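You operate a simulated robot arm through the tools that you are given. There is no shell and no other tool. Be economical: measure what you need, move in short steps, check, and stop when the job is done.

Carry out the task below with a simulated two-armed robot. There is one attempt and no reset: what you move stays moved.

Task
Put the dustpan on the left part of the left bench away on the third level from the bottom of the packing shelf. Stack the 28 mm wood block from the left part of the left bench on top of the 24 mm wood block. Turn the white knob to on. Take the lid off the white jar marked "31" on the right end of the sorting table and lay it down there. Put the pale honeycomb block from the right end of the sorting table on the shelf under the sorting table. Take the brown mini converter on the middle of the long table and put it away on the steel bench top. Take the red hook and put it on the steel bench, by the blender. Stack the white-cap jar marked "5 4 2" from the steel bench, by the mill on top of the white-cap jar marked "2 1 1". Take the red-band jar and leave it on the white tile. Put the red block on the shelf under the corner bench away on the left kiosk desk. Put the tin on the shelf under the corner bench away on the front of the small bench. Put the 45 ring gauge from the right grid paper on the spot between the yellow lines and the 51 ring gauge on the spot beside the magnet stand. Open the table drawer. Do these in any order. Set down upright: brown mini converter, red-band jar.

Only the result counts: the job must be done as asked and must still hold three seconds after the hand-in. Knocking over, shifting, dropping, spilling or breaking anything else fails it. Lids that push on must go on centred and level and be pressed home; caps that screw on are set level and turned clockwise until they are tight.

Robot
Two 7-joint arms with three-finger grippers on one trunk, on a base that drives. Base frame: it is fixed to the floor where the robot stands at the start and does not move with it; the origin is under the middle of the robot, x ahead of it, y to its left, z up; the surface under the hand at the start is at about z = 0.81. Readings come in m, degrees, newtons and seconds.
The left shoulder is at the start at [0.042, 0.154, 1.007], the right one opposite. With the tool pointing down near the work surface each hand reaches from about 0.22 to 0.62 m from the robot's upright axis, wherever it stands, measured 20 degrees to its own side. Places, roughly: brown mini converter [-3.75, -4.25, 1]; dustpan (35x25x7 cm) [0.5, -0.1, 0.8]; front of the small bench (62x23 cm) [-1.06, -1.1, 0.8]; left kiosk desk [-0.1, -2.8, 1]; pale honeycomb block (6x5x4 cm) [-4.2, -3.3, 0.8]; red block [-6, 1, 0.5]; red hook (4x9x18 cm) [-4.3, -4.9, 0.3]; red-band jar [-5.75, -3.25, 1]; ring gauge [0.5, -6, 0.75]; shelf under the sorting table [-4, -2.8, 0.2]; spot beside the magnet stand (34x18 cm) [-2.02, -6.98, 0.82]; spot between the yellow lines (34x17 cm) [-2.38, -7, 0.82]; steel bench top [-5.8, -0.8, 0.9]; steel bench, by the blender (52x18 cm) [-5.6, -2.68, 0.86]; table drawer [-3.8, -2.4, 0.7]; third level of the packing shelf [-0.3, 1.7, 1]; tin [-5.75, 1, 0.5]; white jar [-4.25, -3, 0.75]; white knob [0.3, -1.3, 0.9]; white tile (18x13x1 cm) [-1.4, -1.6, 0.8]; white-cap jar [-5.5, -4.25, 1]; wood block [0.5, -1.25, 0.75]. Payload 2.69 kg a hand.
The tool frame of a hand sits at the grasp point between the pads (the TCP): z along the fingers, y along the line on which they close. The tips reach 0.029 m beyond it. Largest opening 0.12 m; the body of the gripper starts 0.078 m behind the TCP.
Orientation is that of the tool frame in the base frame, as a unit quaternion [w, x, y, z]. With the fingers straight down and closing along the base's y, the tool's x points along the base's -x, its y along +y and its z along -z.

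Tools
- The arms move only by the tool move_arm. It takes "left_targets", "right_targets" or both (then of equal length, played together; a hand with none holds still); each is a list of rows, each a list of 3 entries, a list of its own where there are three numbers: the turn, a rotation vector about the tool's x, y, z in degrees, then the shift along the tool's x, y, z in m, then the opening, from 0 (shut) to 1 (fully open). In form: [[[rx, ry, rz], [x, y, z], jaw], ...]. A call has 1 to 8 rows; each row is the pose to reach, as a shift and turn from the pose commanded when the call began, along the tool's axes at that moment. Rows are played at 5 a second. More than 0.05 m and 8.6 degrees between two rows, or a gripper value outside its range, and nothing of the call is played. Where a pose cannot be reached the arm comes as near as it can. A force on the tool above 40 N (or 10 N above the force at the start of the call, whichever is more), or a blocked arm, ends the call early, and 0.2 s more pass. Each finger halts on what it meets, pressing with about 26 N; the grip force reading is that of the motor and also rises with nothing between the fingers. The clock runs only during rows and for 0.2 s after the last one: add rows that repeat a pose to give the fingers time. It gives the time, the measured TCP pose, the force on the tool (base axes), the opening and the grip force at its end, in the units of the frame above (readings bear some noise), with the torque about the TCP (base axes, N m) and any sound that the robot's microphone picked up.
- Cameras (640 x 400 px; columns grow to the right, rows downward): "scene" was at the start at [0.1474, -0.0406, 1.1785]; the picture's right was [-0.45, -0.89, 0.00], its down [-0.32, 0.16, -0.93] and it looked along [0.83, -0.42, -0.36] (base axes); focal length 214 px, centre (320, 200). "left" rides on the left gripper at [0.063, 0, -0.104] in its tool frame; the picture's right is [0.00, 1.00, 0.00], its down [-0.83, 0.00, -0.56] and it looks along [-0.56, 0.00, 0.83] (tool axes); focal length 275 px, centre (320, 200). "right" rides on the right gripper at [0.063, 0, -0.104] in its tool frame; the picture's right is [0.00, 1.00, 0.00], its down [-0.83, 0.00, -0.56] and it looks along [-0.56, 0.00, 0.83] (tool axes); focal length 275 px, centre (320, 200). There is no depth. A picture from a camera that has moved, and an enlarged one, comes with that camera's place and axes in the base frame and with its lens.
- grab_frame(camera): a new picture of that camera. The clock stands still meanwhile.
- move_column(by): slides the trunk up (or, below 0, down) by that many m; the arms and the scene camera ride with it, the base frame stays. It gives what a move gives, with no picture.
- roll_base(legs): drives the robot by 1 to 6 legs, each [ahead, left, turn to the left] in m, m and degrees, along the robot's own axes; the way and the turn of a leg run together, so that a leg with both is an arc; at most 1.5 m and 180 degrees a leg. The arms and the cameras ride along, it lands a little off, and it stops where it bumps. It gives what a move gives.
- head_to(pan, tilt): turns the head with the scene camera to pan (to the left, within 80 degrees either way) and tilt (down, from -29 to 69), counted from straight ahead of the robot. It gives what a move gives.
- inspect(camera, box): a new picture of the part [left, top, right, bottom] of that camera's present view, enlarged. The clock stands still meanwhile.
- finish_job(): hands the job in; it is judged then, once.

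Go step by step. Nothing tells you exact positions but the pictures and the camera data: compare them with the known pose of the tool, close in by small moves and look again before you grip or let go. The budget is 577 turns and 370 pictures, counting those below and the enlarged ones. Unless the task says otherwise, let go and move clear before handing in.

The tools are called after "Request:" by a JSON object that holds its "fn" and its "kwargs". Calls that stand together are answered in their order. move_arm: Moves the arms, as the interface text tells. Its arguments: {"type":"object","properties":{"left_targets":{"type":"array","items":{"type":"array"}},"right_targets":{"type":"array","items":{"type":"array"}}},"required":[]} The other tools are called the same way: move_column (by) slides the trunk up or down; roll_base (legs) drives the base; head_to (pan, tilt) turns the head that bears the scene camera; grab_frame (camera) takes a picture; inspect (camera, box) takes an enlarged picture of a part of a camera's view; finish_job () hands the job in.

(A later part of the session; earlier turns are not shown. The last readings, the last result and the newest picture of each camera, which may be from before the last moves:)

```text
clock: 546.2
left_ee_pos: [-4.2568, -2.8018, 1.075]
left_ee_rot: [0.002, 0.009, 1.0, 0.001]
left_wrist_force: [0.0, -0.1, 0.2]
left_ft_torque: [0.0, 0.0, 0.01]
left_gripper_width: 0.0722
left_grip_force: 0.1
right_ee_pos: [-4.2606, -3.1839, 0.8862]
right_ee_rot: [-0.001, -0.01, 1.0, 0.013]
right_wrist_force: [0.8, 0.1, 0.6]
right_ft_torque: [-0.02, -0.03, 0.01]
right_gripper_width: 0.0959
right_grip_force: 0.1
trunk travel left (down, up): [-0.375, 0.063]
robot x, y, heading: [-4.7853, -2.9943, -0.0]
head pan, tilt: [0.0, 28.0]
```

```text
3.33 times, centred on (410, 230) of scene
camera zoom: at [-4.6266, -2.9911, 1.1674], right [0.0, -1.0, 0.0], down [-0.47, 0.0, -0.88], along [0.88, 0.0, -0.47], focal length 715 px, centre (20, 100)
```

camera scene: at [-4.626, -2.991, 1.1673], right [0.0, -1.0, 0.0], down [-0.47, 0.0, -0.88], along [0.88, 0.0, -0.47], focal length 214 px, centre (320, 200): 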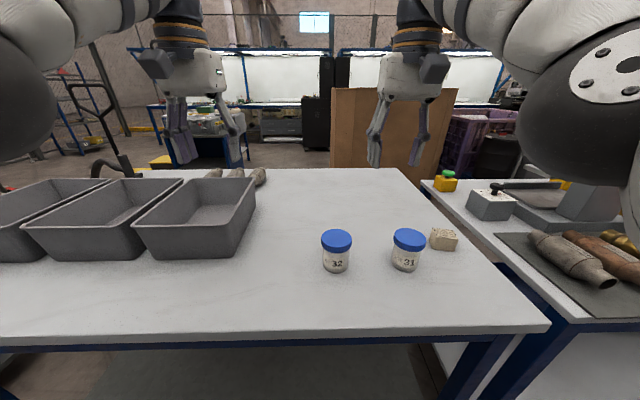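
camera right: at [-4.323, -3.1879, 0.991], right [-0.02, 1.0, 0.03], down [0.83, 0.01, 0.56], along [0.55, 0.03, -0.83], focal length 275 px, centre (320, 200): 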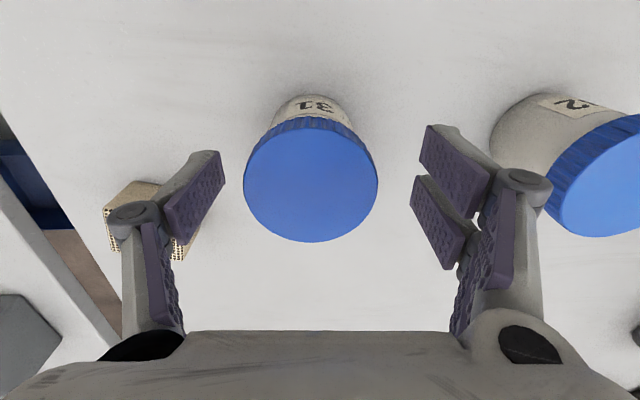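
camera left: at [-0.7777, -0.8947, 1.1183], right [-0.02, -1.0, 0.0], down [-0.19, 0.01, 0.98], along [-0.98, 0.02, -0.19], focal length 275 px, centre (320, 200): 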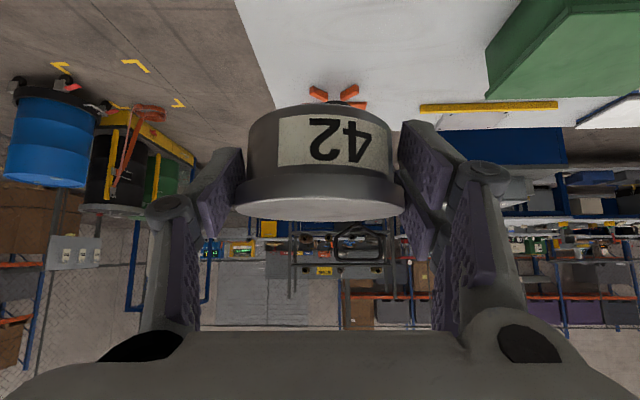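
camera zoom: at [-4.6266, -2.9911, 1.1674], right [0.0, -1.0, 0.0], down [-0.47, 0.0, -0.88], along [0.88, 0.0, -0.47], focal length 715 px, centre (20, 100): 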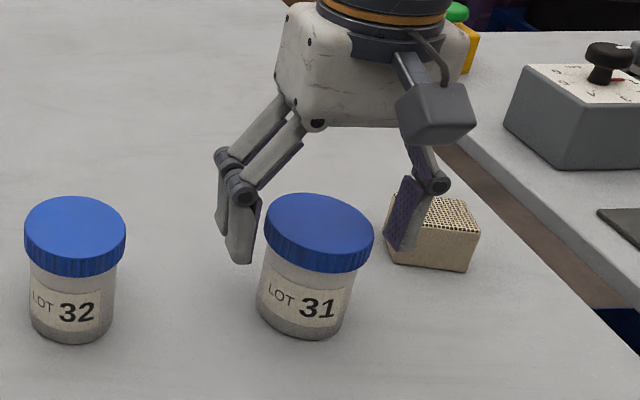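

Small correction, then grip the lid and try a counter-clockwise twist, watching whether the jar turns.

Request:
{"fn": "move_arm", "kwargs": {"right_targets": [[[0, 0, 0], [0.006, -0.003, 0], 0.8], [[0, 0, 0], [0.006, -0.003, 0], 0.6], [[0, 0, 0], [0.006, -0.003, 0], 0.4], [[0, 0, 0], [0.006, -0.003, 0], 0.3], [[0, 0, 0], [0.006, -0.003, 0], 0.3]]}}

Request:
{"fn": "move_arm", "kwargs": {"right_targets": [[[0, 0, -8], [0, 0, 0], 0.3], [[0, 0, -16], [0, 0, 0], 0.3], [[0, 0, -24], [0, 0, 0], 0.3], [[0, 0, -32], [0, 0, 0], 0.3], [[0, 0, -40], [0, 0, 0], 0.3]]}}

Request:
{"fn": "inspect", "kwargs": {"camera": "scene", "box": [340, 170, 480, 290]}}

```text
clock: 547.4
left_ee_pos: [-4.2571, -2.8011, 1.0747]
left_ee_rot: [0.003, 0.009, 1.0, 0.001]
left_wrist_force: [-0.5, -0.1, -0.5]
left_ft_torque: [-0.01, 0.03, -0.01]
left_gripper_width: 0.0721
left_grip_force: 0.1
right_ee_pos: [-4.2678, -3.1878, 0.8869]
right_ee_rot: [-0.001, -0.01, 1.0, 0.012]
right_wrist_force: [-0.7, 1.1, 1.2]
right_ft_torque: [0.05, 0.04, -0.01]
right_gripper_width: 0.0626
right_grip_force: 26.2
trunk travel left (down, up): [-0.375, 0.063]
robot x, y, heading: [-4.7831, -2.9935, 0.2]
head pan, tilt: [0.0, 28.0]
```

```text
clock: 548.6
left_ee_pos: [-4.2573, -2.7998, 1.075]
left_ee_rot: [0.003, 0.01, 1.0, 0.001]
left_wrist_force: [-0.1, 0.1, 0.1]
left_ft_torque: [-0.01, 0.0, -0.04]
left_gripper_width: 0.072
left_grip_force: 0.2
right_ee_pos: [-4.2686, -3.1872, 0.8865]
right_ee_rot: [0.004, -0.352, 0.936, 0.012]
right_wrist_force: [-0.4, 0.5, 4.4]
right_ft_torque: [0.05, 0.09, 0.02]
right_gripper_width: 0.0621
right_grip_force: 26.3
trunk travel left (down, up): [-0.375, 0.063]
robot x, y, heading: [-4.7815, -2.9914, -0.1]
head pan, tilt: [0.0, 28.0]
```

```text
3.33 times, centred on (410, 230) of scene
camera zoom: at [-4.627, -2.9908, 1.1675], right [0.0, -1.0, 0.0], down [-0.47, 0.0, -0.88], along [0.88, 0.0, -0.47], focal length 715 px, centre (20, 100)
```

zoom: 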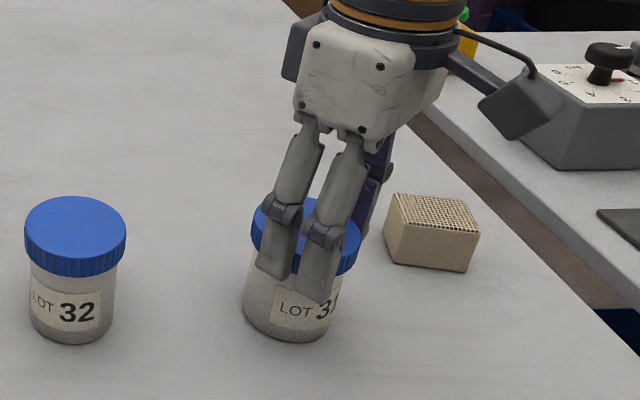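

The jar seems to have turned partly. I try a small lift to see whether the lid separates.

Request:
{"fn": "move_arm", "kwargs": {"right_targets": [[[0, 0, 0], [0, 0, -0.01], 0.3], [[0, 0, 0], [0, 0, -0.025], 0.3]]}}

Request:
{"fn": "inspect", "kwargs": {"camera": "scene", "box": [340, 170, 480, 290]}}

```text
clock: 549.2
left_ee_pos: [-4.2562, -2.7999, 1.0738]
left_ee_rot: [0.002, 0.009, 1.0, 0.0]
left_wrist_force: [-0.1, -0.4, -0.3]
left_ft_torque: [0.04, 0.02, -0.03]
left_gripper_width: 0.072
left_grip_force: 0.0
right_ee_pos: [-4.2677, -3.1865, 0.9124]
right_ee_rot: [0.002, -0.352, 0.936, 0.013]
right_wrist_force: [0.3, 0.3, 0.0]
right_ft_torque: [0.01, -0.02, 0.02]
right_gripper_width: 0.0624
right_grip_force: 26.1
trunk travel left (down, up): [-0.375, 0.063]
robot x, y, heading: [-4.7815, -2.9905, -0.0]
head pan, tilt: [0.0, 28.0]
```

```text
3.33 times, centred on (410, 230) of scene
camera zoom: at [-4.6267, -2.991, 1.1674], right [0.0, -1.0, 0.0], down [-0.47, 0.0, -0.88], along [0.88, 0.0, -0.47], focal length 715 px, centre (20, 100)
```

zoom: 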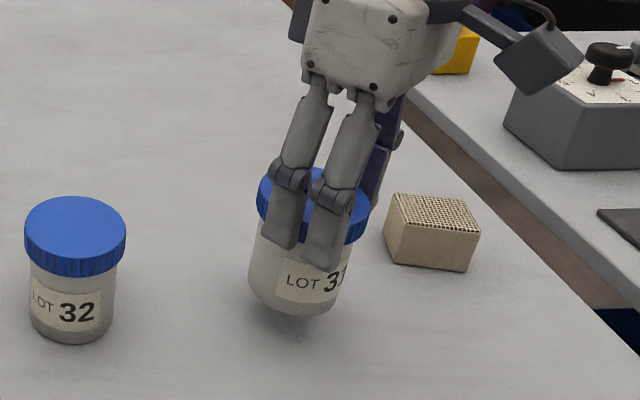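

The jar lifted along, so the lid is fastened (screwed). I set it back, rewind the wrist, and twist again while pressing down so that the table holds the jar.

Request:
{"fn": "move_arm", "kwargs": {"right_targets": [[[0, 0, 0], [0, 0, 0.015], 0.3], [[0, 0, 0], [0, 0, 0.0255], 0.3], [[0, 0, 0], [0, 0, 0.0255], 0.6], [[0, 0, 0], [0, 0, 0.0255], 0.7], [[0, 0, 8], [0, 0, 0.02], 0.7], [[0, 0, 16], [0, 0, 0.02], 0.7], [[0, 0, 24], [0, 0, 0.02], 0.7], [[0, 0, 32], [0, 0, 0.02], 0.7]]}}

Request:
{"fn": "move_arm", "kwargs": {"right_targets": [[[0, 0, 8], [0, 0, 0], 0.7], [[0, 0, 16], [0, 0, 0], 0.7], [[0, 0, 24], [0, 0, 0], 0.7], [[0, 0, 32], [0, 0, 0], 0.7], [[0, 0, 40], [0, 0, 0], 0.7], [[0, 0, 40], [0, 0, 0.006], 0.5], [[0, 0, 40], [0, 0, 0.006], 0.3], [[0, 0, 40], [0, 0, 0.006], 0.3]]}}

Request:
{"fn": "inspect", "kwargs": {"camera": "scene", "box": [340, 170, 480, 290]}}

```text
clock: 551.0
left_ee_pos: [-4.2571, -2.8002, 1.0745]
left_ee_rot: [0.002, 0.009, 1.0, 0.001]
left_wrist_force: [0.3, -0.3, -0.6]
left_ft_torque: [0.01, 0.02, 0.03]
left_gripper_width: 0.0718
left_grip_force: 0.0
right_ee_pos: [-4.267, -3.1876, 0.8913]
right_ee_rot: [0.0, -0.076, 0.997, 0.013]
right_wrist_force: [-0.5, -0.4, -0.7]
right_ft_torque: [0.04, -0.01, -0.02]
right_gripper_width: 0.0839
right_grip_force: 0.0
trunk travel left (down, up): [-0.375, 0.063]
robot x, y, heading: [-4.7774, -2.9878, 0.2]
head pan, tilt: [0.0, 28.0]
```

```text
clock: 552.8
left_ee_pos: [-4.2574, -2.8004, 1.0759]
left_ee_rot: [0.003, 0.01, 1.0, 0.001]
left_wrist_force: [-1.1, -0.2, -0.3]
left_ft_torque: [0.0, -0.04, 0.02]
left_gripper_width: 0.0716
left_grip_force: 0.0
right_ee_pos: [-4.2682, -3.1874, 0.8894]
right_ee_rot: [-0.001, 0.267, 0.964, 0.012]
right_wrist_force: [-0.1, -1.4, 20.9]
right_ft_torque: [-0.14, -0.16, -0.04]
right_gripper_width: 0.0622
right_grip_force: 26.4
trunk travel left (down, up): [-0.375, 0.063]
robot x, y, heading: [-4.7826, -2.9929, 0.1]
head pan, tilt: [0.0, 28.0]
```

```text
3.33 times, centred on (410, 230) of scene
camera zoom: at [-4.6281, -2.9906, 1.1678], right [0.0, -1.0, 0.0], down [-0.47, 0.0, -0.88], along [0.88, 0.0, -0.47], focal length 715 px, centre (20, 100)
```

zoom: 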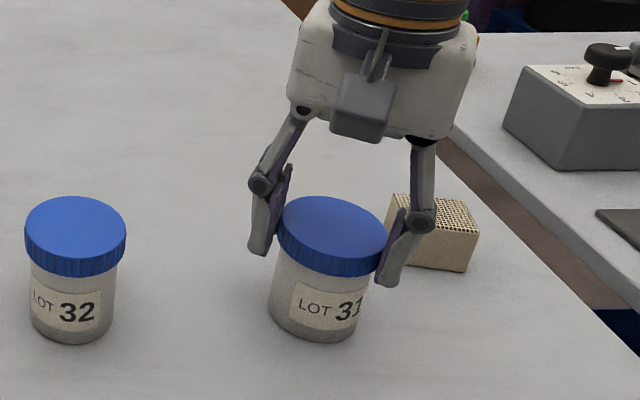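

Now pressing with ~20 N; twist counter-clockwise 72°.

Request:
{"fn": "move_arm", "kwargs": {"right_targets": [[[0, 0, -8], [0, 0, 0.001], 0.3], [[0, 0, -16], [0, 0, 0.001], 0.3], [[0, 0, -24], [0, 0, 0.001], 0.3], [[0, 0, -32], [0, 0, 0.001], 0.3], [[0, 0, -40], [0, 0, 0.001], 0.3], [[0, 0, -48], [0, 0, 0.001], 0.3], [[0, 0, -56], [0, 0, 0.001], 0.3], [[0, 0, -64], [0, 0, 0.001], 0.3]]}}

Request:
{"fn": "inspect", "kwargs": {"camera": "scene", "box": [340, 170, 480, 290]}}

```text
clock: 554.6
left_ee_pos: [-4.2578, -2.7997, 1.0757]
left_ee_rot: [0.004, 0.009, 1.0, 0.001]
left_wrist_force: [-0.7, 0.8, 0.1]
left_ft_torque: [0.03, 0.01, 0.01]
left_gripper_width: 0.0722
left_grip_force: 0.0
right_ee_pos: [-4.2687, -3.1871, 0.8847]
right_ee_rot: [0.003, -0.287, 0.958, 0.012]
right_wrist_force: [-2.3, 3.5, 20.1]
right_ft_torque: [0.09, 0.14, -0.06]
right_gripper_width: 0.062
right_grip_force: 26.3
trunk travel left (down, up): [-0.375, 0.063]
robot x, y, heading: [-4.7818, -2.9915, 0.0]
head pan, tilt: [0.0, 28.0]
```

```text
3.33 times, centred on (410, 230) of scene
camera zoom: at [-4.6282, -2.9903, 1.1676], right [0.0, -1.0, 0.0], down [-0.47, 0.0, -0.88], along [0.88, 0.0, -0.47], focal length 715 px, centre (20, 100)
```

zoom: 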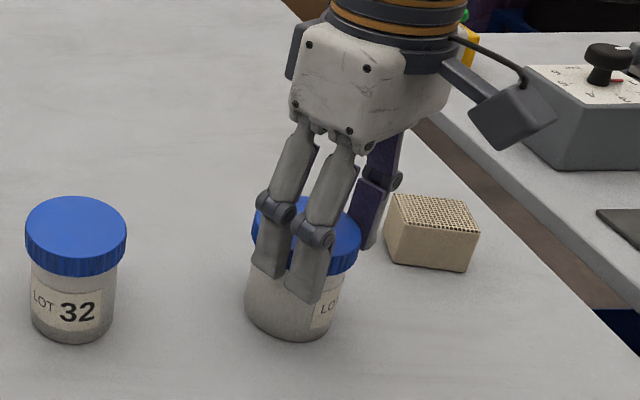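

The jar turns along, so I need the other hand to hold the jar body. Release, raise, and strafe right so both arms reach it.

Request:
{"fn": "move_arm", "kwargs": {"right_targets": [[[0, 0, 0], [0, 0, -0.002], 0.5], [[0, 0, 0], [0, 0, -0.002], 0.8], [[0, 0, 0], [0, 0, -0.002], 0.8], [[0, 0, 0], [0, 0, -0.04], 0.8], [[0, 0, 8], [0, 0, -0.08], 0.8], [[0, 0, 16], [0, 0, -0.12], 0.8], [[0, 0, 24], [0, 0, -0.14], 0.8], [[0, 0, 32], [0, 0, -0.14], 0.8]]}}

Request:
{"fn": "roll_base", "kwargs": {"legs": [[0, -0.24, 0]]}}

Request:
{"fn": "grab_frame", "kwargs": {"camera": "scene"}}

Request:
{"fn": "grab_frame", "kwargs": {"camera": "left"}}

```text
clock: 556.4
left_ee_pos: [-4.2564, -2.7995, 1.0739]
left_ee_rot: [0.001, 0.009, 1.0, 0.001]
left_wrist_force: [-0.1, -0.2, -0.3]
left_ft_torque: [0.02, 0.02, -0.04]
left_gripper_width: 0.0719
left_grip_force: 0.1
right_ee_pos: [-4.2683, -3.1911, 1.0238]
right_ee_rot: [-0.001, -0.008, 1.0, 0.012]
right_wrist_force: [0.3, 0.2, 0.0]
right_ft_torque: [0.04, -0.02, 0.02]
right_gripper_width: 0.0962
right_grip_force: 0.1
trunk travel left (down, up): [-0.375, 0.063]
robot x, y, heading: [-4.781, -2.9951, 0.1]
head pan, tilt: [0.0, 28.0]
```

```text
clock: 558.9
left_ee_pos: [-4.2568, -3.046, 1.0741]
left_ee_rot: [0.003, 0.008, 1.0, 0.001]
left_wrist_force: [0.6, -0.6, 0.6]
left_ft_torque: [0.02, 0.05, 0.01]
left_gripper_width: 0.0718
left_grip_force: 0.0
right_ee_pos: [-4.2671, -3.4368, 1.0221]
right_ee_rot: [-0.001, -0.01, 1.0, 0.013]
right_wrist_force: [0.3, -0.3, -0.7]
right_ft_torque: [0.04, -0.03, -0.01]
right_gripper_width: 0.0958
right_grip_force: 0.1
trunk travel left (down, up): [-0.375, 0.063]
robot x, y, heading: [-4.7818, -3.2398, 0.0]
head pan, tilt: [0.0, 28.0]
```

```text
177 pictures are left
camera scene: at [-4.6263, -3.2384, 1.1674], right [0.0, -1.0, 0.0], down [-0.47, 0.0, -0.88], along [0.88, 0.0, -0.47], focal length 214 px, centre (320, 200)
```

scene: 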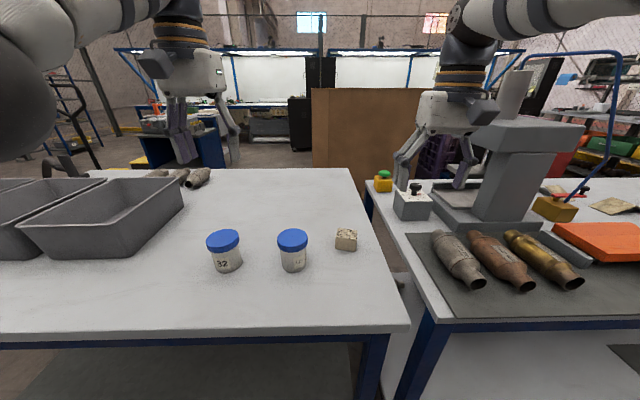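

```text
176 pictures are left
camera left: at [-4.3202, -3.0437, 1.1788], right [0.02, 1.0, 0.0], down [0.83, -0.02, 0.56], along [0.56, -0.01, -0.83], focal length 275 px, centre (320, 200)
```

left: 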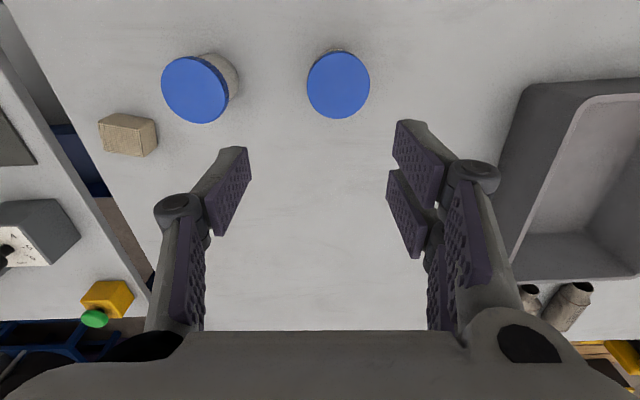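

Test with two hands: left hand will hold the jar body from the front (tilted 50°). Pre-position it.

Request:
{"fn": "move_arm", "kwargs": {"left_targets": [[[0, -8.3, 0], [0.02, -0.023, 0.01], 0.8], [[0, -16.6, 0], [0.04, -0.047, 0.02], 0.8], [[0, -25, 0], [0.06, -0.07, 0.03], 0.8], [[0, -33.3, 0], [0.08, -0.094, 0.05], 0.8], [[0, -41.6, 0], [0.09, -0.118, 0.07], 0.8], [[0, -50, 0], [0.09, -0.141, 0.094], 0.8]]}}

Request:
{"fn": "grab_frame", "kwargs": {"camera": "left"}}

Request:
{"fn": "grab_frame", "kwargs": {"camera": "scene"}}

```text
clock: 560.3
left_ee_pos: [-4.3477, -3.1877, 0.9798]
left_ee_rot: [0.425, 0.01, 0.905, -0.003]
left_wrist_force: [0.0, 0.2, -0.7]
left_ft_torque: [-0.02, 0.01, 0.0]
left_gripper_width: 0.096
left_grip_force: 0.1
right_ee_pos: [-4.2667, -3.4377, 1.0227]
right_ee_rot: [-0.001, -0.01, 1.0, 0.013]
right_wrist_force: [0.0, -0.2, -0.3]
right_ft_torque: [0.0, -0.01, 0.01]
right_gripper_width: 0.0959
right_grip_force: 0.1
trunk travel left (down, up): [-0.375, 0.063]
robot x, y, heading: [-4.7778, -3.2377, 0.2]
head pan, tilt: [0.0, 28.0]
```

```text
175 pictures are left
camera left: at [-4.4685, -3.1827, 0.9976], right [0.02, 1.0, 0.01], down [0.1, -0.01, 0.99], along [0.99, -0.02, -0.1], focal length 275 px, centre (320, 200)
```

left: 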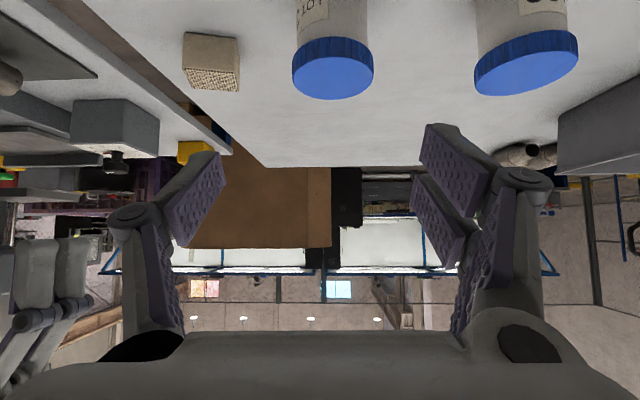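

```text
174 pictures are left
camera scene: at [-4.6262, -3.2388, 1.1673], right [0.0, -1.0, 0.0], down [-0.47, 0.0, -0.88], along [0.88, 0.0, -0.47], focal length 214 px, centre (320, 200)
```

scene: 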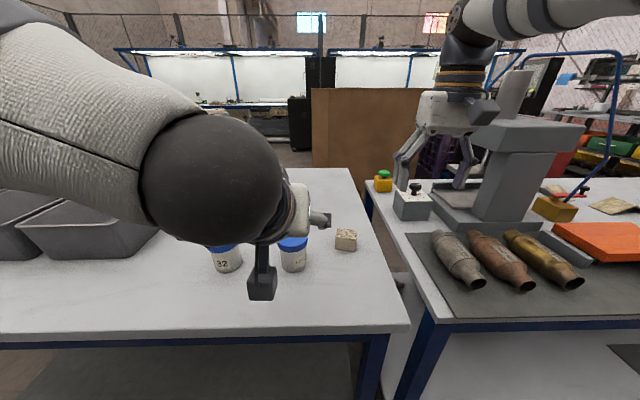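

Request:
{"fn": "move_arm", "kwargs": {"left_targets": [[[0, 0, 0], [0.027, 0.005, 0.022], 0.8], [[0, 0, 0], [0.0536, 0.009, 0.045], 0.8], [[0, 0, 0], [0.055, 0.009, 0.08], 0.8], [[0, 0, 0], [0.056, 0.009, 0.115], 0.8], [[0, 0, 0], [0.058, 0.009, 0.143], 0.8]]}}

Request:
{"fn": "inspect", "kwargs": {"camera": "scene", "box": [200, 180, 400, 310]}}

Request:
{"fn": "grab_frame", "kwargs": {"camera": "left"}}

```text
clock: 561.5
left_ee_pos: [-4.2753, -3.1772, 0.8433]
left_ee_rot: [0.425, 0.009, 0.905, -0.003]
left_wrist_force: [0.6, 0.1, -0.4]
left_ft_torque: [-0.03, -0.03, 0.01]
left_gripper_width: 0.096
left_grip_force: 0.2
right_ee_pos: [-4.2674, -3.436, 1.0215]
right_ee_rot: [0.0, -0.01, 1.0, 0.013]
right_wrist_force: [-1.3, -0.1, 0.1]
right_ft_torque: [0.02, -0.03, -0.01]
right_gripper_width: 0.0961
right_grip_force: 0.1
trunk travel left (down, up): [-0.375, 0.063]
robot x, y, heading: [-4.7821, -3.2426, 0.1]
head pan, tilt: [0.0, 28.0]
```

```text
3.08 times, centred on (300, 245) of scene
camera zoom: at [-4.626, -3.2381, 1.1673], right [0.0, -1.0, 0.0], down [-0.47, 0.0, -0.88], along [0.88, 0.0, -0.47], focal length 660 px, centre (382, 62)
```

zoom: 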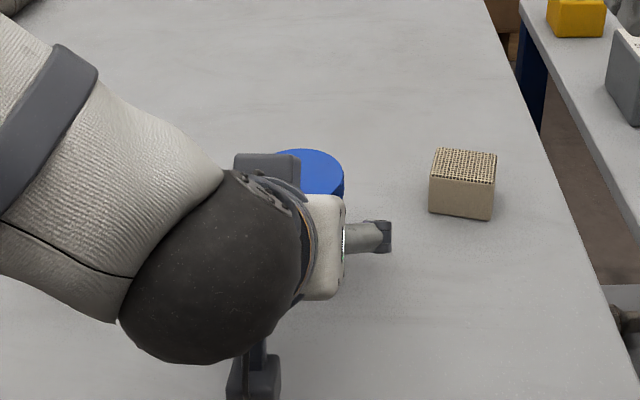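

```text
172 pictures are left
camera left: at [-4.3959, -3.1725, 0.8627], right [0.02, 1.0, 0.01], down [0.1, -0.01, 0.99], along [0.99, -0.02, -0.1], focal length 275 px, centre (320, 200)
```

left: 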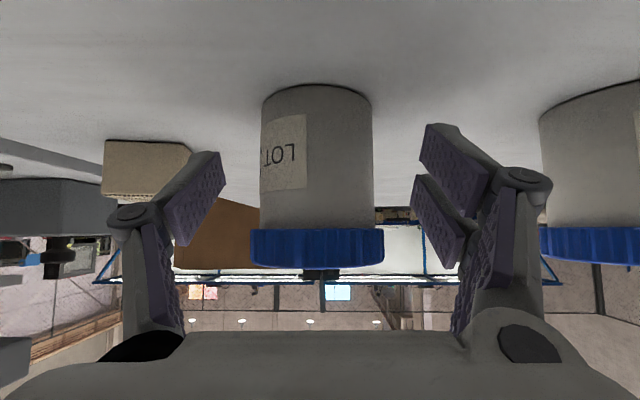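

Perfect view: body between the pads. Close the left hand, then bring the right hand over the lid.

Request:
{"fn": "move_arm", "kwargs": {"left_targets": [[[0, 0, 0], [0, 0, 0], 0.6], [[0, 0, 0], [0, 0, 0], 0.4], [[0, 0, 0], [0, 0, 0], 0.25], [[0, 0, 0], [0, 0, 0], 0.25]]}}

Request:
{"fn": "move_arm", "kwargs": {"right_targets": [[[0, 0, 0], [0, 0.045, 0], 0.9], [[0, 0, 0], [0, 0.09, 0], 0.9], [[0, 0, 0], [0, 0.135, 0], 0.9], [[0, 0, 0], [0, 0.18, 0], 0.9], [[0, 0, 0], [0, 0.225, 0], 0.9], [[0, 0, 0], [0.002, 0.255, 0.01], 0.9]]}}

Request:
{"fn": "grab_frame", "kwargs": {"camera": "right"}}

```text
clock: 562.5
left_ee_pos: [-4.2751, -3.1771, 0.8451]
left_ee_rot: [0.426, 0.008, 0.905, -0.002]
left_wrist_force: [1.6, 0.4, -0.5]
left_ft_torque: [-0.03, -0.01, 0.02]
left_gripper_width: 0.0566
left_grip_force: 25.6
right_ee_pos: [-4.2677, -3.4374, 1.0231]
right_ee_rot: [-0.001, -0.01, 1.0, 0.013]
right_wrist_force: [-0.6, -0.4, -0.2]
right_ft_torque: [-0.01, -0.01, 0.02]
right_gripper_width: 0.0961
right_grip_force: 0.0
trunk travel left (down, up): [-0.375, 0.063]
robot x, y, heading: [-4.7794, -3.242, 0.1]
head pan, tilt: [0.0, 28.0]
```

```text
clock: 563.9
left_ee_pos: [-4.2755, -3.1767, 0.8458]
left_ee_rot: [0.425, 0.008, 0.905, -0.003]
left_wrist_force: [0.8, -0.8, -0.1]
left_ft_torque: [0.0, 0.07, -0.03]
left_gripper_width: 0.057
left_grip_force: 25.3
right_ee_pos: [-4.2914, -3.2043, 1.0183]
right_ee_rot: [-0.001, -0.009, 1.0, 0.013]
right_wrist_force: [0.3, 0.0, 0.7]
right_ft_torque: [0.02, 0.03, 0.03]
right_gripper_width: 0.1081
right_grip_force: 0.1
right hand out of reach, approached as far as the arm can: row 5, 6
trunk travel left (down, up): [-0.375, 0.063]
robot x, y, heading: [-4.7837, -3.2384, 0.0]
head pan, tilt: [0.0, 28.0]
```

```text
171 pictures are left
camera right: at [-4.3526, -3.2094, 1.1221], right [-0.02, 1.0, 0.02], down [0.83, 0.01, 0.55], along [0.55, 0.03, -0.83], focal length 275 px, centre (320, 200)
```

right: 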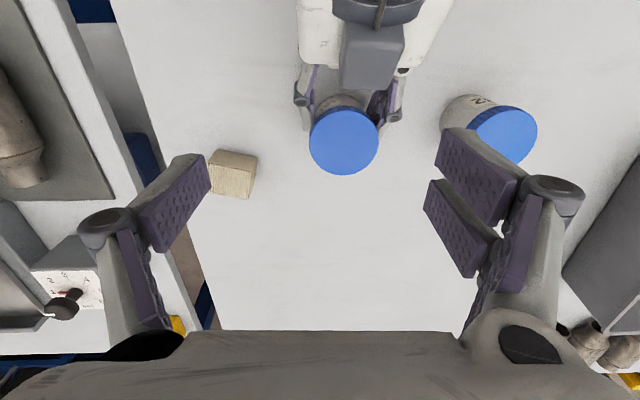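

Request:
{"fn": "move_arm", "kwargs": {"right_targets": [[[0, 0, 0], [-0.015, 0.012, 0.02], 0.9], [[0, 0, 0], [-0.03, 0.023, 0.04], 0.9], [[0, 0, 0], [-0.03, 0.023, 0.06], 0.9]]}}

Request:
{"fn": "grab_frame", "kwargs": {"camera": "right"}}

Request:
{"fn": "grab_frame", "kwargs": {"camera": "scene"}}

```text
clock: 564.7
left_ee_pos: [-4.2758, -3.1768, 0.845]
left_ee_rot: [0.425, 0.007, 0.905, -0.003]
left_wrist_force: [0.3, 0.3, 0.0]
left_ft_torque: [-0.02, 0.01, -0.02]
left_gripper_width: 0.0568
left_grip_force: 25.9
right_ee_pos: [-4.2758, -3.1869, 0.9654]
right_ee_rot: [0.001, -0.007, 1.0, 0.017]
right_wrist_force: [0.3, 0.4, -0.7]
right_ft_torque: [-0.02, 0.04, 0.01]
right_gripper_width: 0.108
right_grip_force: 0.1
right hand out of reach, approached as far as the arm can: row 1, 2, 3
trunk travel left (down, up): [-0.375, 0.063]
robot x, y, heading: [-4.7841, -3.2417, -0.1]
head pan, tilt: [0.0, 28.0]
```

```text
170 pictures are left
camera right: at [-4.3384, -3.1914, 1.0693], right [-0.02, 1.0, 0.03], down [0.83, 0.0, 0.56], along [0.56, 0.04, -0.83], focal length 275 px, centre (320, 200)
```

right: 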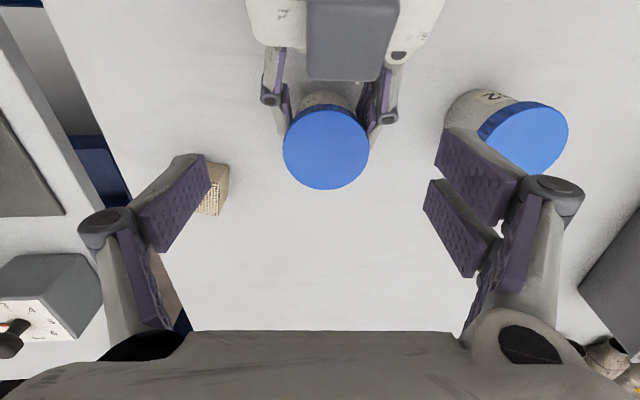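

```text
169 pictures are left
camera scene: at [-4.6256, -3.2379, 1.1672], right [0.0, -1.0, 0.0], down [-0.47, 0.0, -0.88], along [0.88, 0.0, -0.47], focal length 214 px, centre (320, 200)
```

scene: 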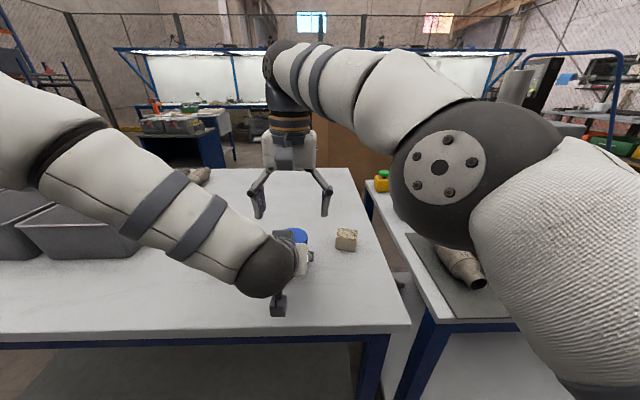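

Request:
{"fn": "move_arm", "kwargs": {"right_targets": [[[0, 0, 0], [-0.008, 0.004, 0.025], 0.9], [[0, 0, 0], [-0.015, 0.008, 0.05], 0.9], [[0, 0, 0], [-0.015, 0.008, 0.068], 0.9], [[0, 0, 0], [-0.015, 0.008, 0.071], 0.9]]}}

Request:
{"fn": "grab_frame", "kwargs": {"camera": "right"}}

```text
clock: 565.7
left_ee_pos: [-4.275, -3.177, 0.8444]
left_ee_rot: [0.425, 0.009, 0.905, -0.003]
left_wrist_force: [-0.5, 0.3, 0.3]
left_ft_torque: [0.01, -0.03, 0.02]
left_gripper_width: 0.0572
left_grip_force: 25.9
right_ee_pos: [-4.2591, -3.1793, 0.8939]
right_ee_rot: [0.0, -0.008, 1.0, 0.015]
right_wrist_force: [-0.3, -0.1, 0.2]
right_ft_torque: [0.01, 0.0, 0.03]
right_gripper_width: 0.1079
right_grip_force: 0.0
right hand out of reach, approached as far as the arm can: row 2
trunk travel left (down, up): [-0.375, 0.063]
robot x, y, heading: [-4.7811, -3.238, -0.0]
head pan, tilt: [0.0, 28.0]
```

```text
168 pictures are left
camera right: at [-4.3212, -3.1834, 0.997], right [-0.02, 1.0, 0.03], down [0.83, 0.0, 0.56], along [0.56, 0.04, -0.83], focal length 275 px, centre (320, 200)
```

right: 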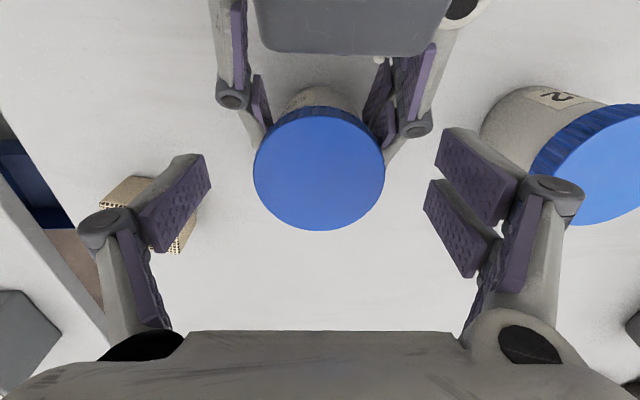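

Request:
{"fn": "move_arm", "kwargs": {"right_targets": [[[0, 0, 0], [0.004, 0, 0], 0.9], [[0, 0, 0], [0.004, 0, 0], 0.6], [[0, 0, 0], [0.004, 0, 0], 0.4], [[0, 0, 0], [0.004, 0, 0], 0.3], [[0, 0, 0], [0.004, 0, 0], 0.3], [[0, 0, 0], [0.004, 0, -0.004], 0.3], [[0, 0, 0], [0.004, 0, -0.008], 0.3]]}}

Request:
{"fn": "grab_frame", "kwargs": {"camera": "left"}}

```text
clock: 567.3
left_ee_pos: [-4.2756, -3.1792, 0.848]
left_ee_rot: [0.429, 0.012, 0.903, -0.006]
left_wrist_force: [4.3, -7.5, -4.0]
left_ft_torque: [0.38, 0.09, 0.86]
left_gripper_width: 0.0569
left_grip_force: 25.9
right_ee_pos: [-4.2634, -3.1742, 0.8962]
right_ee_rot: [-0.004, -0.01, 1.0, 0.017]
right_wrist_force: [-4.1, 8.1, 2.7]
right_ft_torque: [-0.03, 0.11, -0.92]
right_gripper_width: 0.0799
right_grip_force: 26.4
trunk travel left (down, up): [-0.375, 0.063]
robot x, y, heading: [-4.7823, -3.2367, 0.1]
head pan, tilt: [0.0, 28.0]
stopped in row 7 (left hand): the force on the tool passed its limit at 45 N (the readings are from after the stop); the commanded pose is now the measured one
```

```text
167 pictures are left
camera left: at [-4.3959, -3.1748, 0.8652], right [0.03, 1.0, 0.0], down [0.1, -0.01, 1.0], along [0.99, -0.03, -0.1], focal length 275 px, centre (320, 200)
```

left: 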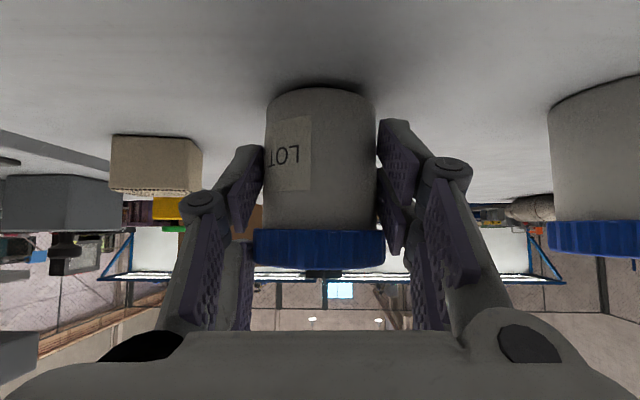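

The right fingers caught on the left ones. I open, rise, rotate the right hand 90° so its fingers go front/back of the lid.

Request:
{"fn": "move_arm", "kwargs": {"right_targets": [[[0, 0, 0], [0, 0, 0], 0.8], [[0, 0, 0], [0, 0, 0], 0.9], [[0, 0, 0], [0, 0, -0.03], 0.9], [[0, 0, 8], [0, 0, -0.06], 0.9], [[0, 0, 16], [0, 0, -0.06], 0.9], [[0, 0, 24], [0, 0, -0.06], 0.9], [[0, 0, 32], [0, 0, -0.06], 0.9], [[0, 0, 40], [0, 0, -0.06], 0.9]]}}

Request:
{"fn": "move_arm", "kwargs": {"right_targets": [[[0, 0, 8], [0, 0, 0], 0.9], [[0, 0, 16], [0, 0, 0], 0.9], [[0, 0, 24], [0, 0, 0], 0.9], [[0, 0, 32], [0, 0, 0], 0.9], [[0, 0, 40], [0, 0, 0], 0.9], [[0, 0, 48], [0, 0, 0], 0.9]]}}

Request:
{"fn": "grab_frame", "kwargs": {"camera": "right"}}

```text
clock: 569.1
left_ee_pos: [-4.2756, -3.1804, 0.8472]
left_ee_rot: [0.428, 0.012, 0.904, -0.005]
left_wrist_force: [0.4, -0.3, -1.4]
left_ft_torque: [0.0, 0.04, 0.05]
left_gripper_width: 0.0569
left_grip_force: 25.8
right_ee_pos: [-4.2748, -3.183, 0.9519]
right_ee_rot: [-0.008, 0.3, 0.954, 0.015]
right_wrist_force: [-0.3, 0.0, -0.7]
right_ft_torque: [0.01, -0.01, -0.02]
right_gripper_width: 0.108
right_grip_force: 0.1
right hand out of reach, approached as far as the arm can: row 3, 4, 5, 6, 7, 8
trunk travel left (down, up): [-0.375, 0.063]
robot x, y, heading: [-4.7811, -3.2392, -0.2]
head pan, tilt: [0.0, 28.0]
```

```text
clock: 570.4
left_ee_pos: [-4.2728, -3.1748, 0.8497]
left_ee_rot: [0.43, 0.004, 0.903, -0.002]
left_wrist_force: [0.1, -0.6, -0.7]
left_ft_torque: [-0.01, -0.02, -0.02]
left_gripper_width: 0.0568
left_grip_force: 26.1
right_ee_pos: [-4.2706, -3.1925, 0.9541]
right_ee_rot: [-0.01, 0.646, 0.763, 0.009]
right_wrist_force: [-0.5, 0.6, -0.3]
right_ft_torque: [0.02, 0.0, -0.05]
right_gripper_width: 0.1079
right_grip_force: 0.1
trunk travel left (down, up): [-0.375, 0.063]
robot x, y, heading: [-4.7806, -3.2389, -0.1]
head pan, tilt: [0.0, 28.0]
stopped in row 6 (right hand): the force on the tool passed its limit at 47 N (the readings are from after the stop); the commanded pose is now the measured one
```

```text
166 pictures are left
camera right: at [-4.2802, -3.1333, 1.06], right [0.99, 0.17, 0.0], down [0.14, -0.83, 0.53], along [0.09, -0.53, -0.85], focal length 275 px, centre (320, 200)
```

right: 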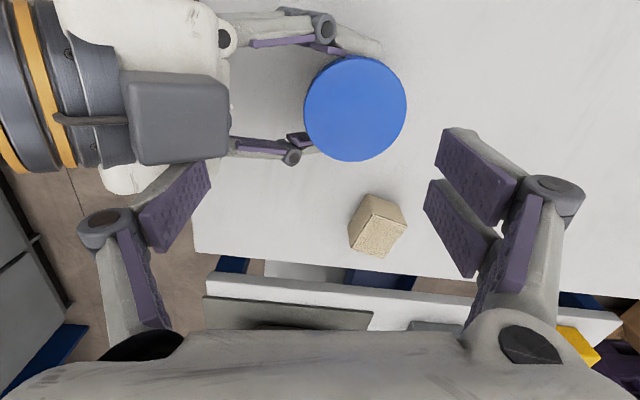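

The front right finger bumped the left gripper. I narrow the right opening, raise it, and let the left hand re-grip the jar with its fingertips 1.5 cm further back.

Request:
{"fn": "move_arm", "kwargs": {"right_targets": [[[0, 0, 0], [0, 0, -0.02], 0.75], [[0, 0, 0], [0, 0, -0.03], 0.66], [[0, 0, 0], [0, 0, -0.03], 0.66]]}}

Request:
{"fn": "move_arm", "kwargs": {"left_targets": [[[0, 0, 0], [0, 0, 0], 0.6], [[0, 0, 0], [0, 0, 0], 0.65], [[0, 0, 0], [0.003, 0, -0.016], 0.65], [[0, 0, 0], [0.003, 0, -0.016], 0.45], [[0, 0, 0], [0.003, 0, -0.016], 0.25], [[0, 0, 0], [0.003, 0, -0.016], 0.25]]}}

Request:
{"fn": "grab_frame", "kwargs": {"camera": "left"}}

Request:
{"fn": "grab_frame", "kwargs": {"camera": "right"}}

```text
clock: 571.1
left_ee_pos: [-4.2728, -3.1747, 0.8526]
left_ee_rot: [0.433, 0.002, 0.901, -0.002]
left_wrist_force: [0.2, -0.1, -0.1]
left_ft_torque: [-0.01, 0.03, 0.0]
left_gripper_width: 0.057
left_grip_force: 25.8
right_ee_pos: [-4.2813, -3.1921, 0.9745]
right_ee_rot: [-0.008, 0.643, 0.766, 0.005]
right_wrist_force: [-0.6, -0.3, 0.8]
right_ft_torque: [0.01, -0.02, -0.01]
right_gripper_width: 0.0792
right_grip_force: 0.0
right hand out of reach, approached as far as the arm can: row 1, 2, 3
trunk travel left (down, up): [-0.375, 0.063]
robot x, y, heading: [-4.7835, -3.2356, 0.5]
head pan, tilt: [0.0, 28.0]
stopped in row 3 (left hand): the force on the tool passed its limit at 67 N (the readings are from after the stop); the commanded pose is now the measured one
```

```text
clock: 572.5
left_ee_pos: [-4.2844, -3.1735, 0.8604]
left_ee_rot: [0.433, 0.002, 0.901, -0.002]
left_wrist_force: [-0.6, -0.4, -0.3]
left_ft_torque: [0.0, 0.01, 0.0]
left_gripper_width: 0.0302
left_grip_force: 0.2
right_ee_pos: [-4.2798, -3.193, 0.9743]
right_ee_rot: [-0.007, 0.643, 0.766, 0.005]
right_wrist_force: [0.1, 0.1, -0.4]
right_ft_torque: [0.01, 0.0, 0.02]
right_gripper_width: 0.0792
right_grip_force: 0.0
trunk travel left (down, up): [-0.375, 0.063]
robot x, y, heading: [-4.7809, -3.2403, 0.1]
head pan, tilt: [0.0, 28.0]
```

```text
165 pictures are left
camera left: at [-4.4061, -3.171, 0.8761], right [0.01, 1.0, 0.0], down [0.09, 0.0, 1.0], along [1.0, -0.01, -0.09], focal length 275 px, centre (320, 200)
```

left: 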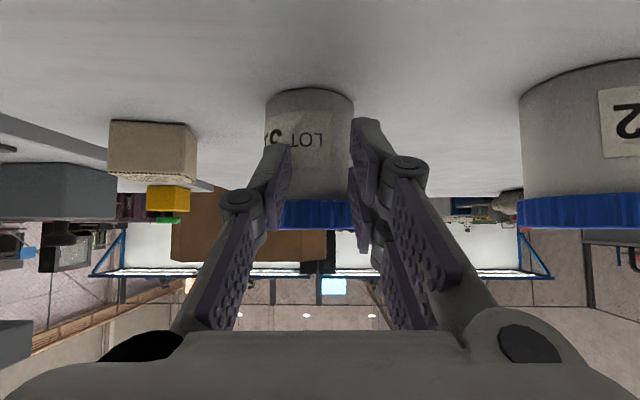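

```text
164 pictures are left
camera right: at [-4.2896, -3.1329, 1.0796], right [0.98, 0.18, 0.0], down [0.15, -0.83, 0.54], along [0.09, -0.53, -0.84], focal length 275 px, centre (320, 200)
```

right: 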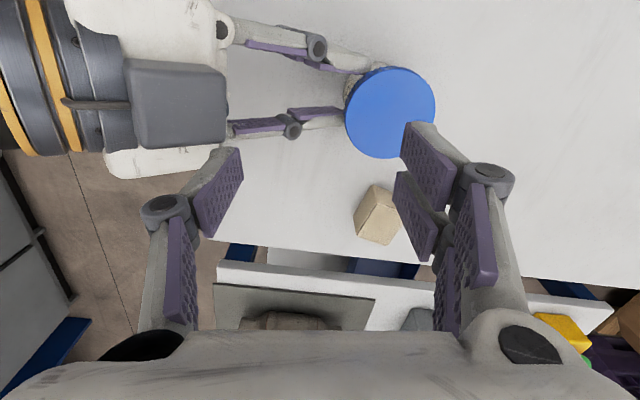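

The left fingers slipped off. New plan: left grips the body lower (z≈0.835), right grips the lid higher with fingers left/right, leaving vertical clearance. Reset both hands first.

Request:
{"fn": "move_arm", "kwargs": {"left_targets": [[[0, 0, 0], [0, 0, -0.03], 0.4], [[0, 0, 0], [0, 0, -0.06], 0.8], [[0, -4, 0], [0, 0, -0.06], 0.8], [[0, -4, 0], [0, 0, -0.06], 0.8]]}}

Request:
{"fn": "move_arm", "kwargs": {"right_targets": [[[0, 0, -8], [0, 0, 0], 0.8], [[0, 0, -16], [0, 0, 0], 0.8], [[0, 0, -24], [0, 0, 0], 0.8], [[0, 0, -32], [0, 0, 0], 0.8], [[0, 0, -40], [0, 0, 0], 0.8], [[0, 0, -48], [0, 0, 0], 0.8], [[0, 0, -56], [0, 0, 0], 0.8], [[0, 0, -64], [0, 0, 0], 0.8]]}}

Request:
{"fn": "move_arm", "kwargs": {"right_targets": [[[0, 0, -8], [0, -0.03, -0.01], 0.8], [[0, 0, -16], [0, -0.06, -0.02], 0.8], [[0, 0, -16], [0, -0.1, -0.02], 0.8]]}}

Request:
{"fn": "grab_frame", "kwargs": {"camera": "left"}}

Request:
{"fn": "grab_frame", "kwargs": {"camera": "right"}}

```text
clock: 573.5
left_ee_pos: [-4.3315, -3.1736, 0.8967]
left_ee_rot: [0.464, 0.002, 0.886, -0.002]
left_wrist_force: [0.6, -0.6, 0.0]
left_ft_torque: [0.04, 0.0, 0.0]
left_gripper_width: 0.096
left_grip_force: 0.1
right_ee_pos: [-4.2794, -3.1935, 0.9742]
right_ee_rot: [-0.008, 0.643, 0.766, 0.006]
right_wrist_force: [0.0, -0.2, 0.6]
right_ft_torque: [0.0, 0.05, 0.02]
right_gripper_width: 0.0791
right_grip_force: 0.0
trunk travel left (down, up): [-0.375, 0.063]
robot x, y, heading: [-4.7822, -3.2382, 0.2]
head pan, tilt: [0.0, 28.0]
```

```text
clock: 575.3
left_ee_pos: [-4.3304, -3.1744, 0.8973]
left_ee_rot: [0.464, 0.003, 0.886, -0.003]
left_wrist_force: [-0.1, -0.6, -0.3]
left_ft_torque: [-0.02, 0.01, 0.0]
left_gripper_width: 0.0958
left_grip_force: 0.0
right_ee_pos: [-4.2764, -3.1978, 0.9723]
right_ee_rot: [-0.005, 0.145, 0.989, 0.008]
right_wrist_force: [-0.1, -0.3, 0.6]
right_ft_torque: [0.0, 0.0, 0.0]
right_gripper_width: 0.0958
right_grip_force: 0.2
trunk travel left (down, up): [-0.375, 0.063]
robot x, y, heading: [-4.7809, -3.2403, 0.1]
head pan, tilt: [0.0, 28.0]
```

```text
clock: 576.1
left_ee_pos: [-4.3313, -3.1748, 0.8969]
left_ee_rot: [0.464, 0.002, 0.886, -0.002]
left_wrist_force: [-0.9, -0.4, -0.4]
left_ft_torque: [0.0, -0.03, 0.02]
left_gripper_width: 0.0959
left_grip_force: 0.1
right_ee_pos: [-4.3106, -3.2896, 0.9956]
right_ee_rot: [-0.002, -0.001, 1.0, 0.009]
right_wrist_force: [-0.7, -0.3, 0.1]
right_ft_torque: [0.04, -0.01, 0.0]
right_gripper_width: 0.0963
right_grip_force: 0.0
trunk travel left (down, up): [-0.375, 0.063]
robot x, y, heading: [-4.7835, -3.2381, -0.0]
head pan, tilt: [0.0, 28.0]
```

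```text
163 pictures are left
camera left: at [-4.4531, -3.1714, 0.9051], right [0.01, 1.0, 0.0], down [0.02, 0.0, 1.0], along [1.0, -0.01, -0.02], focal length 275 px, centre (320, 200)
```

left: 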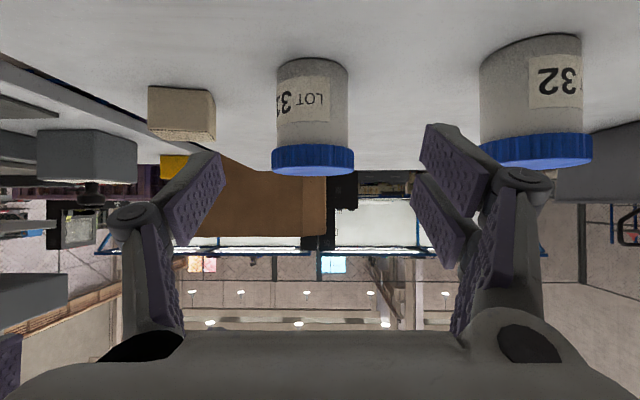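

```text
162 pictures are left
camera right: at [-4.3723, -3.2929, 1.1005], right [-0.01, 1.0, 0.02], down [0.83, -0.01, 0.55], along [0.55, 0.02, -0.83], focal length 275 px, centre (320, 200)
```

right: 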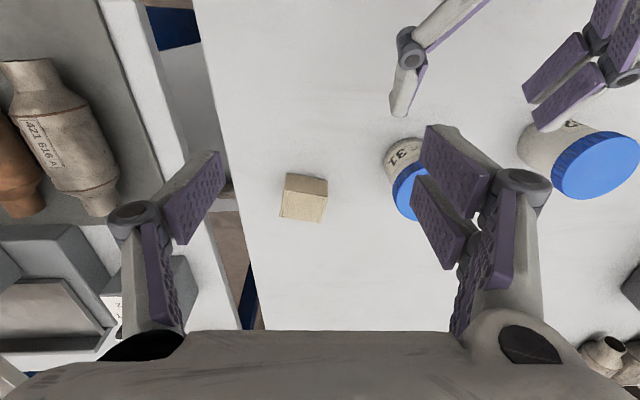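

Request:
{"fn": "move_arm", "kwargs": {"left_targets": [[[0, 0, 0], [0, -0.005, 0.04], 0.8], [[0, 0, 0], [-0.003, -0.005, 0.08], 0.8], [[0, 0, 0], [-0.006, -0.005, 0.1175], 0.8], [[0, 0, 0], [-0.006, -0.005, 0.1175], 0.5], [[0, 0, 0], [-0.006, -0.005, 0.1175], 0.3], [[0, 0, 0], [-0.006, -0.005, 0.1175], 0.25], [[0, 0, 0], [-0.006, -0.005, 0.1175], 0.25]]}}

Request:
{"fn": "grab_frame", "kwargs": {"camera": "left"}}

Request:
{"fn": "grab_frame", "kwargs": {"camera": "right"}}

```text
clock: 577.7
left_ee_pos: [-4.2321, -3.1777, 0.8358]
left_ee_rot: [0.463, 0.003, 0.886, -0.003]
left_wrist_force: [0.3, -0.1, -0.6]
left_ft_torque: [0.03, 0.0, 0.0]
left_gripper_width: 0.0567
left_grip_force: 26.0
right_ee_pos: [-4.3104, -3.2894, 0.9966]
right_ee_rot: [-0.003, 0.001, 1.0, 0.008]
right_wrist_force: [-0.2, 0.2, -0.2]
right_ft_torque: [-0.03, 0.0, 0.01]
right_gripper_width: 0.0962
right_grip_force: 0.1
trunk travel left (down, up): [-0.375, 0.063]
robot x, y, heading: [-4.7849, -3.2374, 0.3]
head pan, tilt: [0.0, 28.0]
```

```text
161 pictures are left
camera left: at [-4.3546, -3.1741, 0.844], right [0.01, 1.0, 0.0], down [0.02, 0.0, 1.0], along [1.0, -0.01, -0.02], focal length 275 px, centre (320, 200)
```

left: 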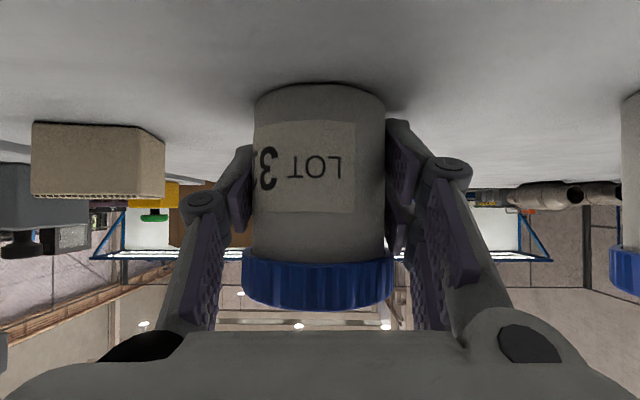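

```text
160 pictures are left
camera right: at [-4.3715, -3.292, 1.1001], right [0.0, 1.0, 0.02], down [0.83, -0.01, 0.55], along [0.55, 0.02, -0.83], focal length 275 px, centre (320, 200)
```

right: 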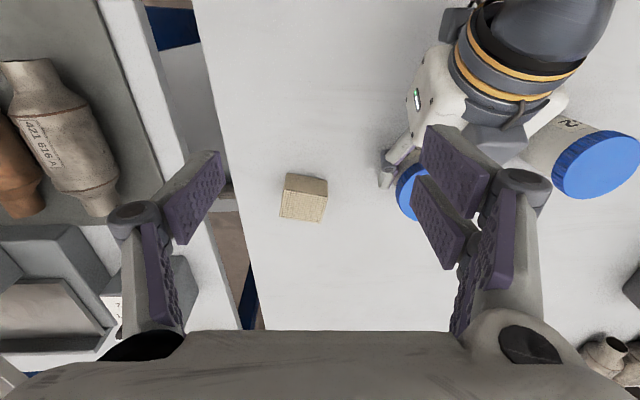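

The jar is held firmly at the body. I lift it slightly and bring it closer so the right hand can reach the lid comfortably in the air.

Request:
{"fn": "move_arm", "kwargs": {"left_targets": [[[0, 0, 0], [-0.012, 0, -0.008], 0.25], [[0, 0, 0], [-0.025, -0.005, -0.03], 0.25], [[0, 0, 0], [-0.032, -0.01, -0.065], 0.25], [[0, 0, 0], [-0.04, -0.015, -0.1], 0.25], [[0, 0, 0], [-0.046, -0.02, -0.1267], 0.25]]}}

Request:
{"fn": "grab_frame", "kwargs": {"camera": "right"}}

Request:
{"fn": "grab_frame", "kwargs": {"camera": "scene"}}

```text
clock: 578.9
left_ee_pos: [-4.3095, -3.2005, 0.9437]
left_ee_rot: [0.462, 0.003, 0.887, -0.001]
left_wrist_force: [4.6, -0.7, -14.2]
left_ft_torque: [0.45, 0.2, 0.15]
left_gripper_width: 0.0567
left_grip_force: 25.5
right_ee_pos: [-4.3098, -3.2889, 0.998]
right_ee_rot: [-0.001, 0.0, 1.0, 0.01]
right_wrist_force: [-5.5, 0.8, 13.1]
right_ft_torque: [0.78, 0.06, 0.25]
right_gripper_width: 0.1039
right_grip_force: 4.8
trunk travel left (down, up): [-0.375, 0.063]
robot x, y, heading: [-4.78, -3.2376, 0.1]
head pan, tilt: [0.0, 28.0]
```

```text
159 pictures are left
camera right: at [-4.3721, -3.2918, 1.1014], right [0.0, 1.0, 0.02], down [0.83, -0.01, 0.55], along [0.55, 0.02, -0.83], focal length 275 px, centre (320, 200)
```

right: 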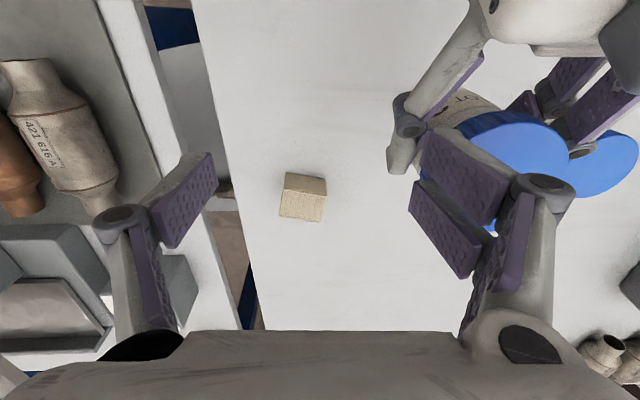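

```text
158 pictures are left
camera scene: at [-4.6267, -3.2383, 1.1675], right [0.0, -1.0, 0.0], down [-0.47, 0.0, -0.88], along [0.88, 0.0, -0.47], focal length 214 px, centre (320, 200)
```

scene: 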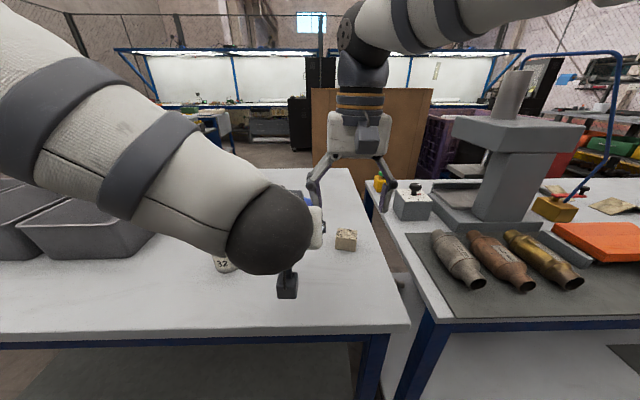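

The lid touches a right finger; move the right hand up and aside, then over the lid.

Request:
{"fn": "move_arm", "kwargs": {"right_targets": [[[0, 0, 0], [0, -0.03, -0.02], 0.9], [[0, 0, 0], [0, -0.04, -0.06], 0.9], [[0, 0, 0], [0, -0.04, -0.09], 0.9], [[0, 0, 0], [0, 0.0, -0.09], 0.9], [[0, 0, 0], [0, 0.045, -0.09], 0.9], [[0, 0, 0], [0, 0.08, -0.09], 0.9]]}}

Request:
{"fn": "grab_frame", "kwargs": {"camera": "right"}}

```text
clock: 580.3
left_ee_pos: [-4.3072, -3.2011, 0.9451]
left_ee_rot: [0.464, 0.002, 0.886, -0.002]
left_wrist_force: [0.0, -0.8, -0.8]
left_ft_torque: [-0.03, -0.01, 0.02]
left_gripper_width: 0.0567
left_grip_force: 25.7
right_ee_pos: [-4.3184, -3.2265, 1.08]
right_ee_rot: [-0.002, 0.0, 1.0, 0.009]
right_wrist_force: [-0.5, -0.8, -0.2]
right_ft_torque: [0.01, 0.02, 0.03]
right_gripper_width: 0.1078
right_grip_force: 0.1
right hand out of reach, approached as far as the arm can: row 6
trunk travel left (down, up): [-0.375, 0.063]
robot x, y, heading: [-4.7797, -3.2392, 0.1]
head pan, tilt: [0.0, 28.0]
```

```text
157 pictures are left
camera right: at [-4.3795, -3.2288, 1.184], right [0.0, 1.0, 0.02], down [0.83, -0.01, 0.55], along [0.55, 0.02, -0.83], focal length 275 px, centre (320, 200)
```

right: 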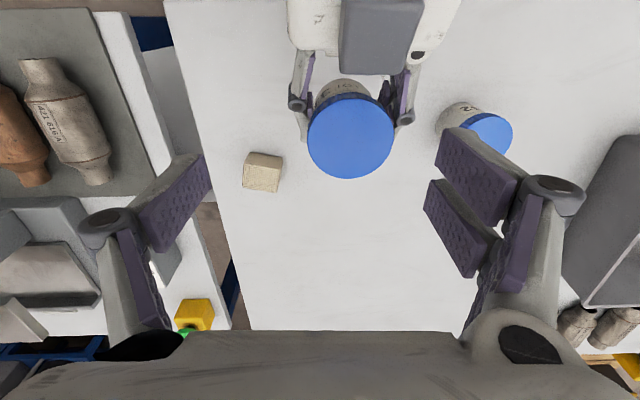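

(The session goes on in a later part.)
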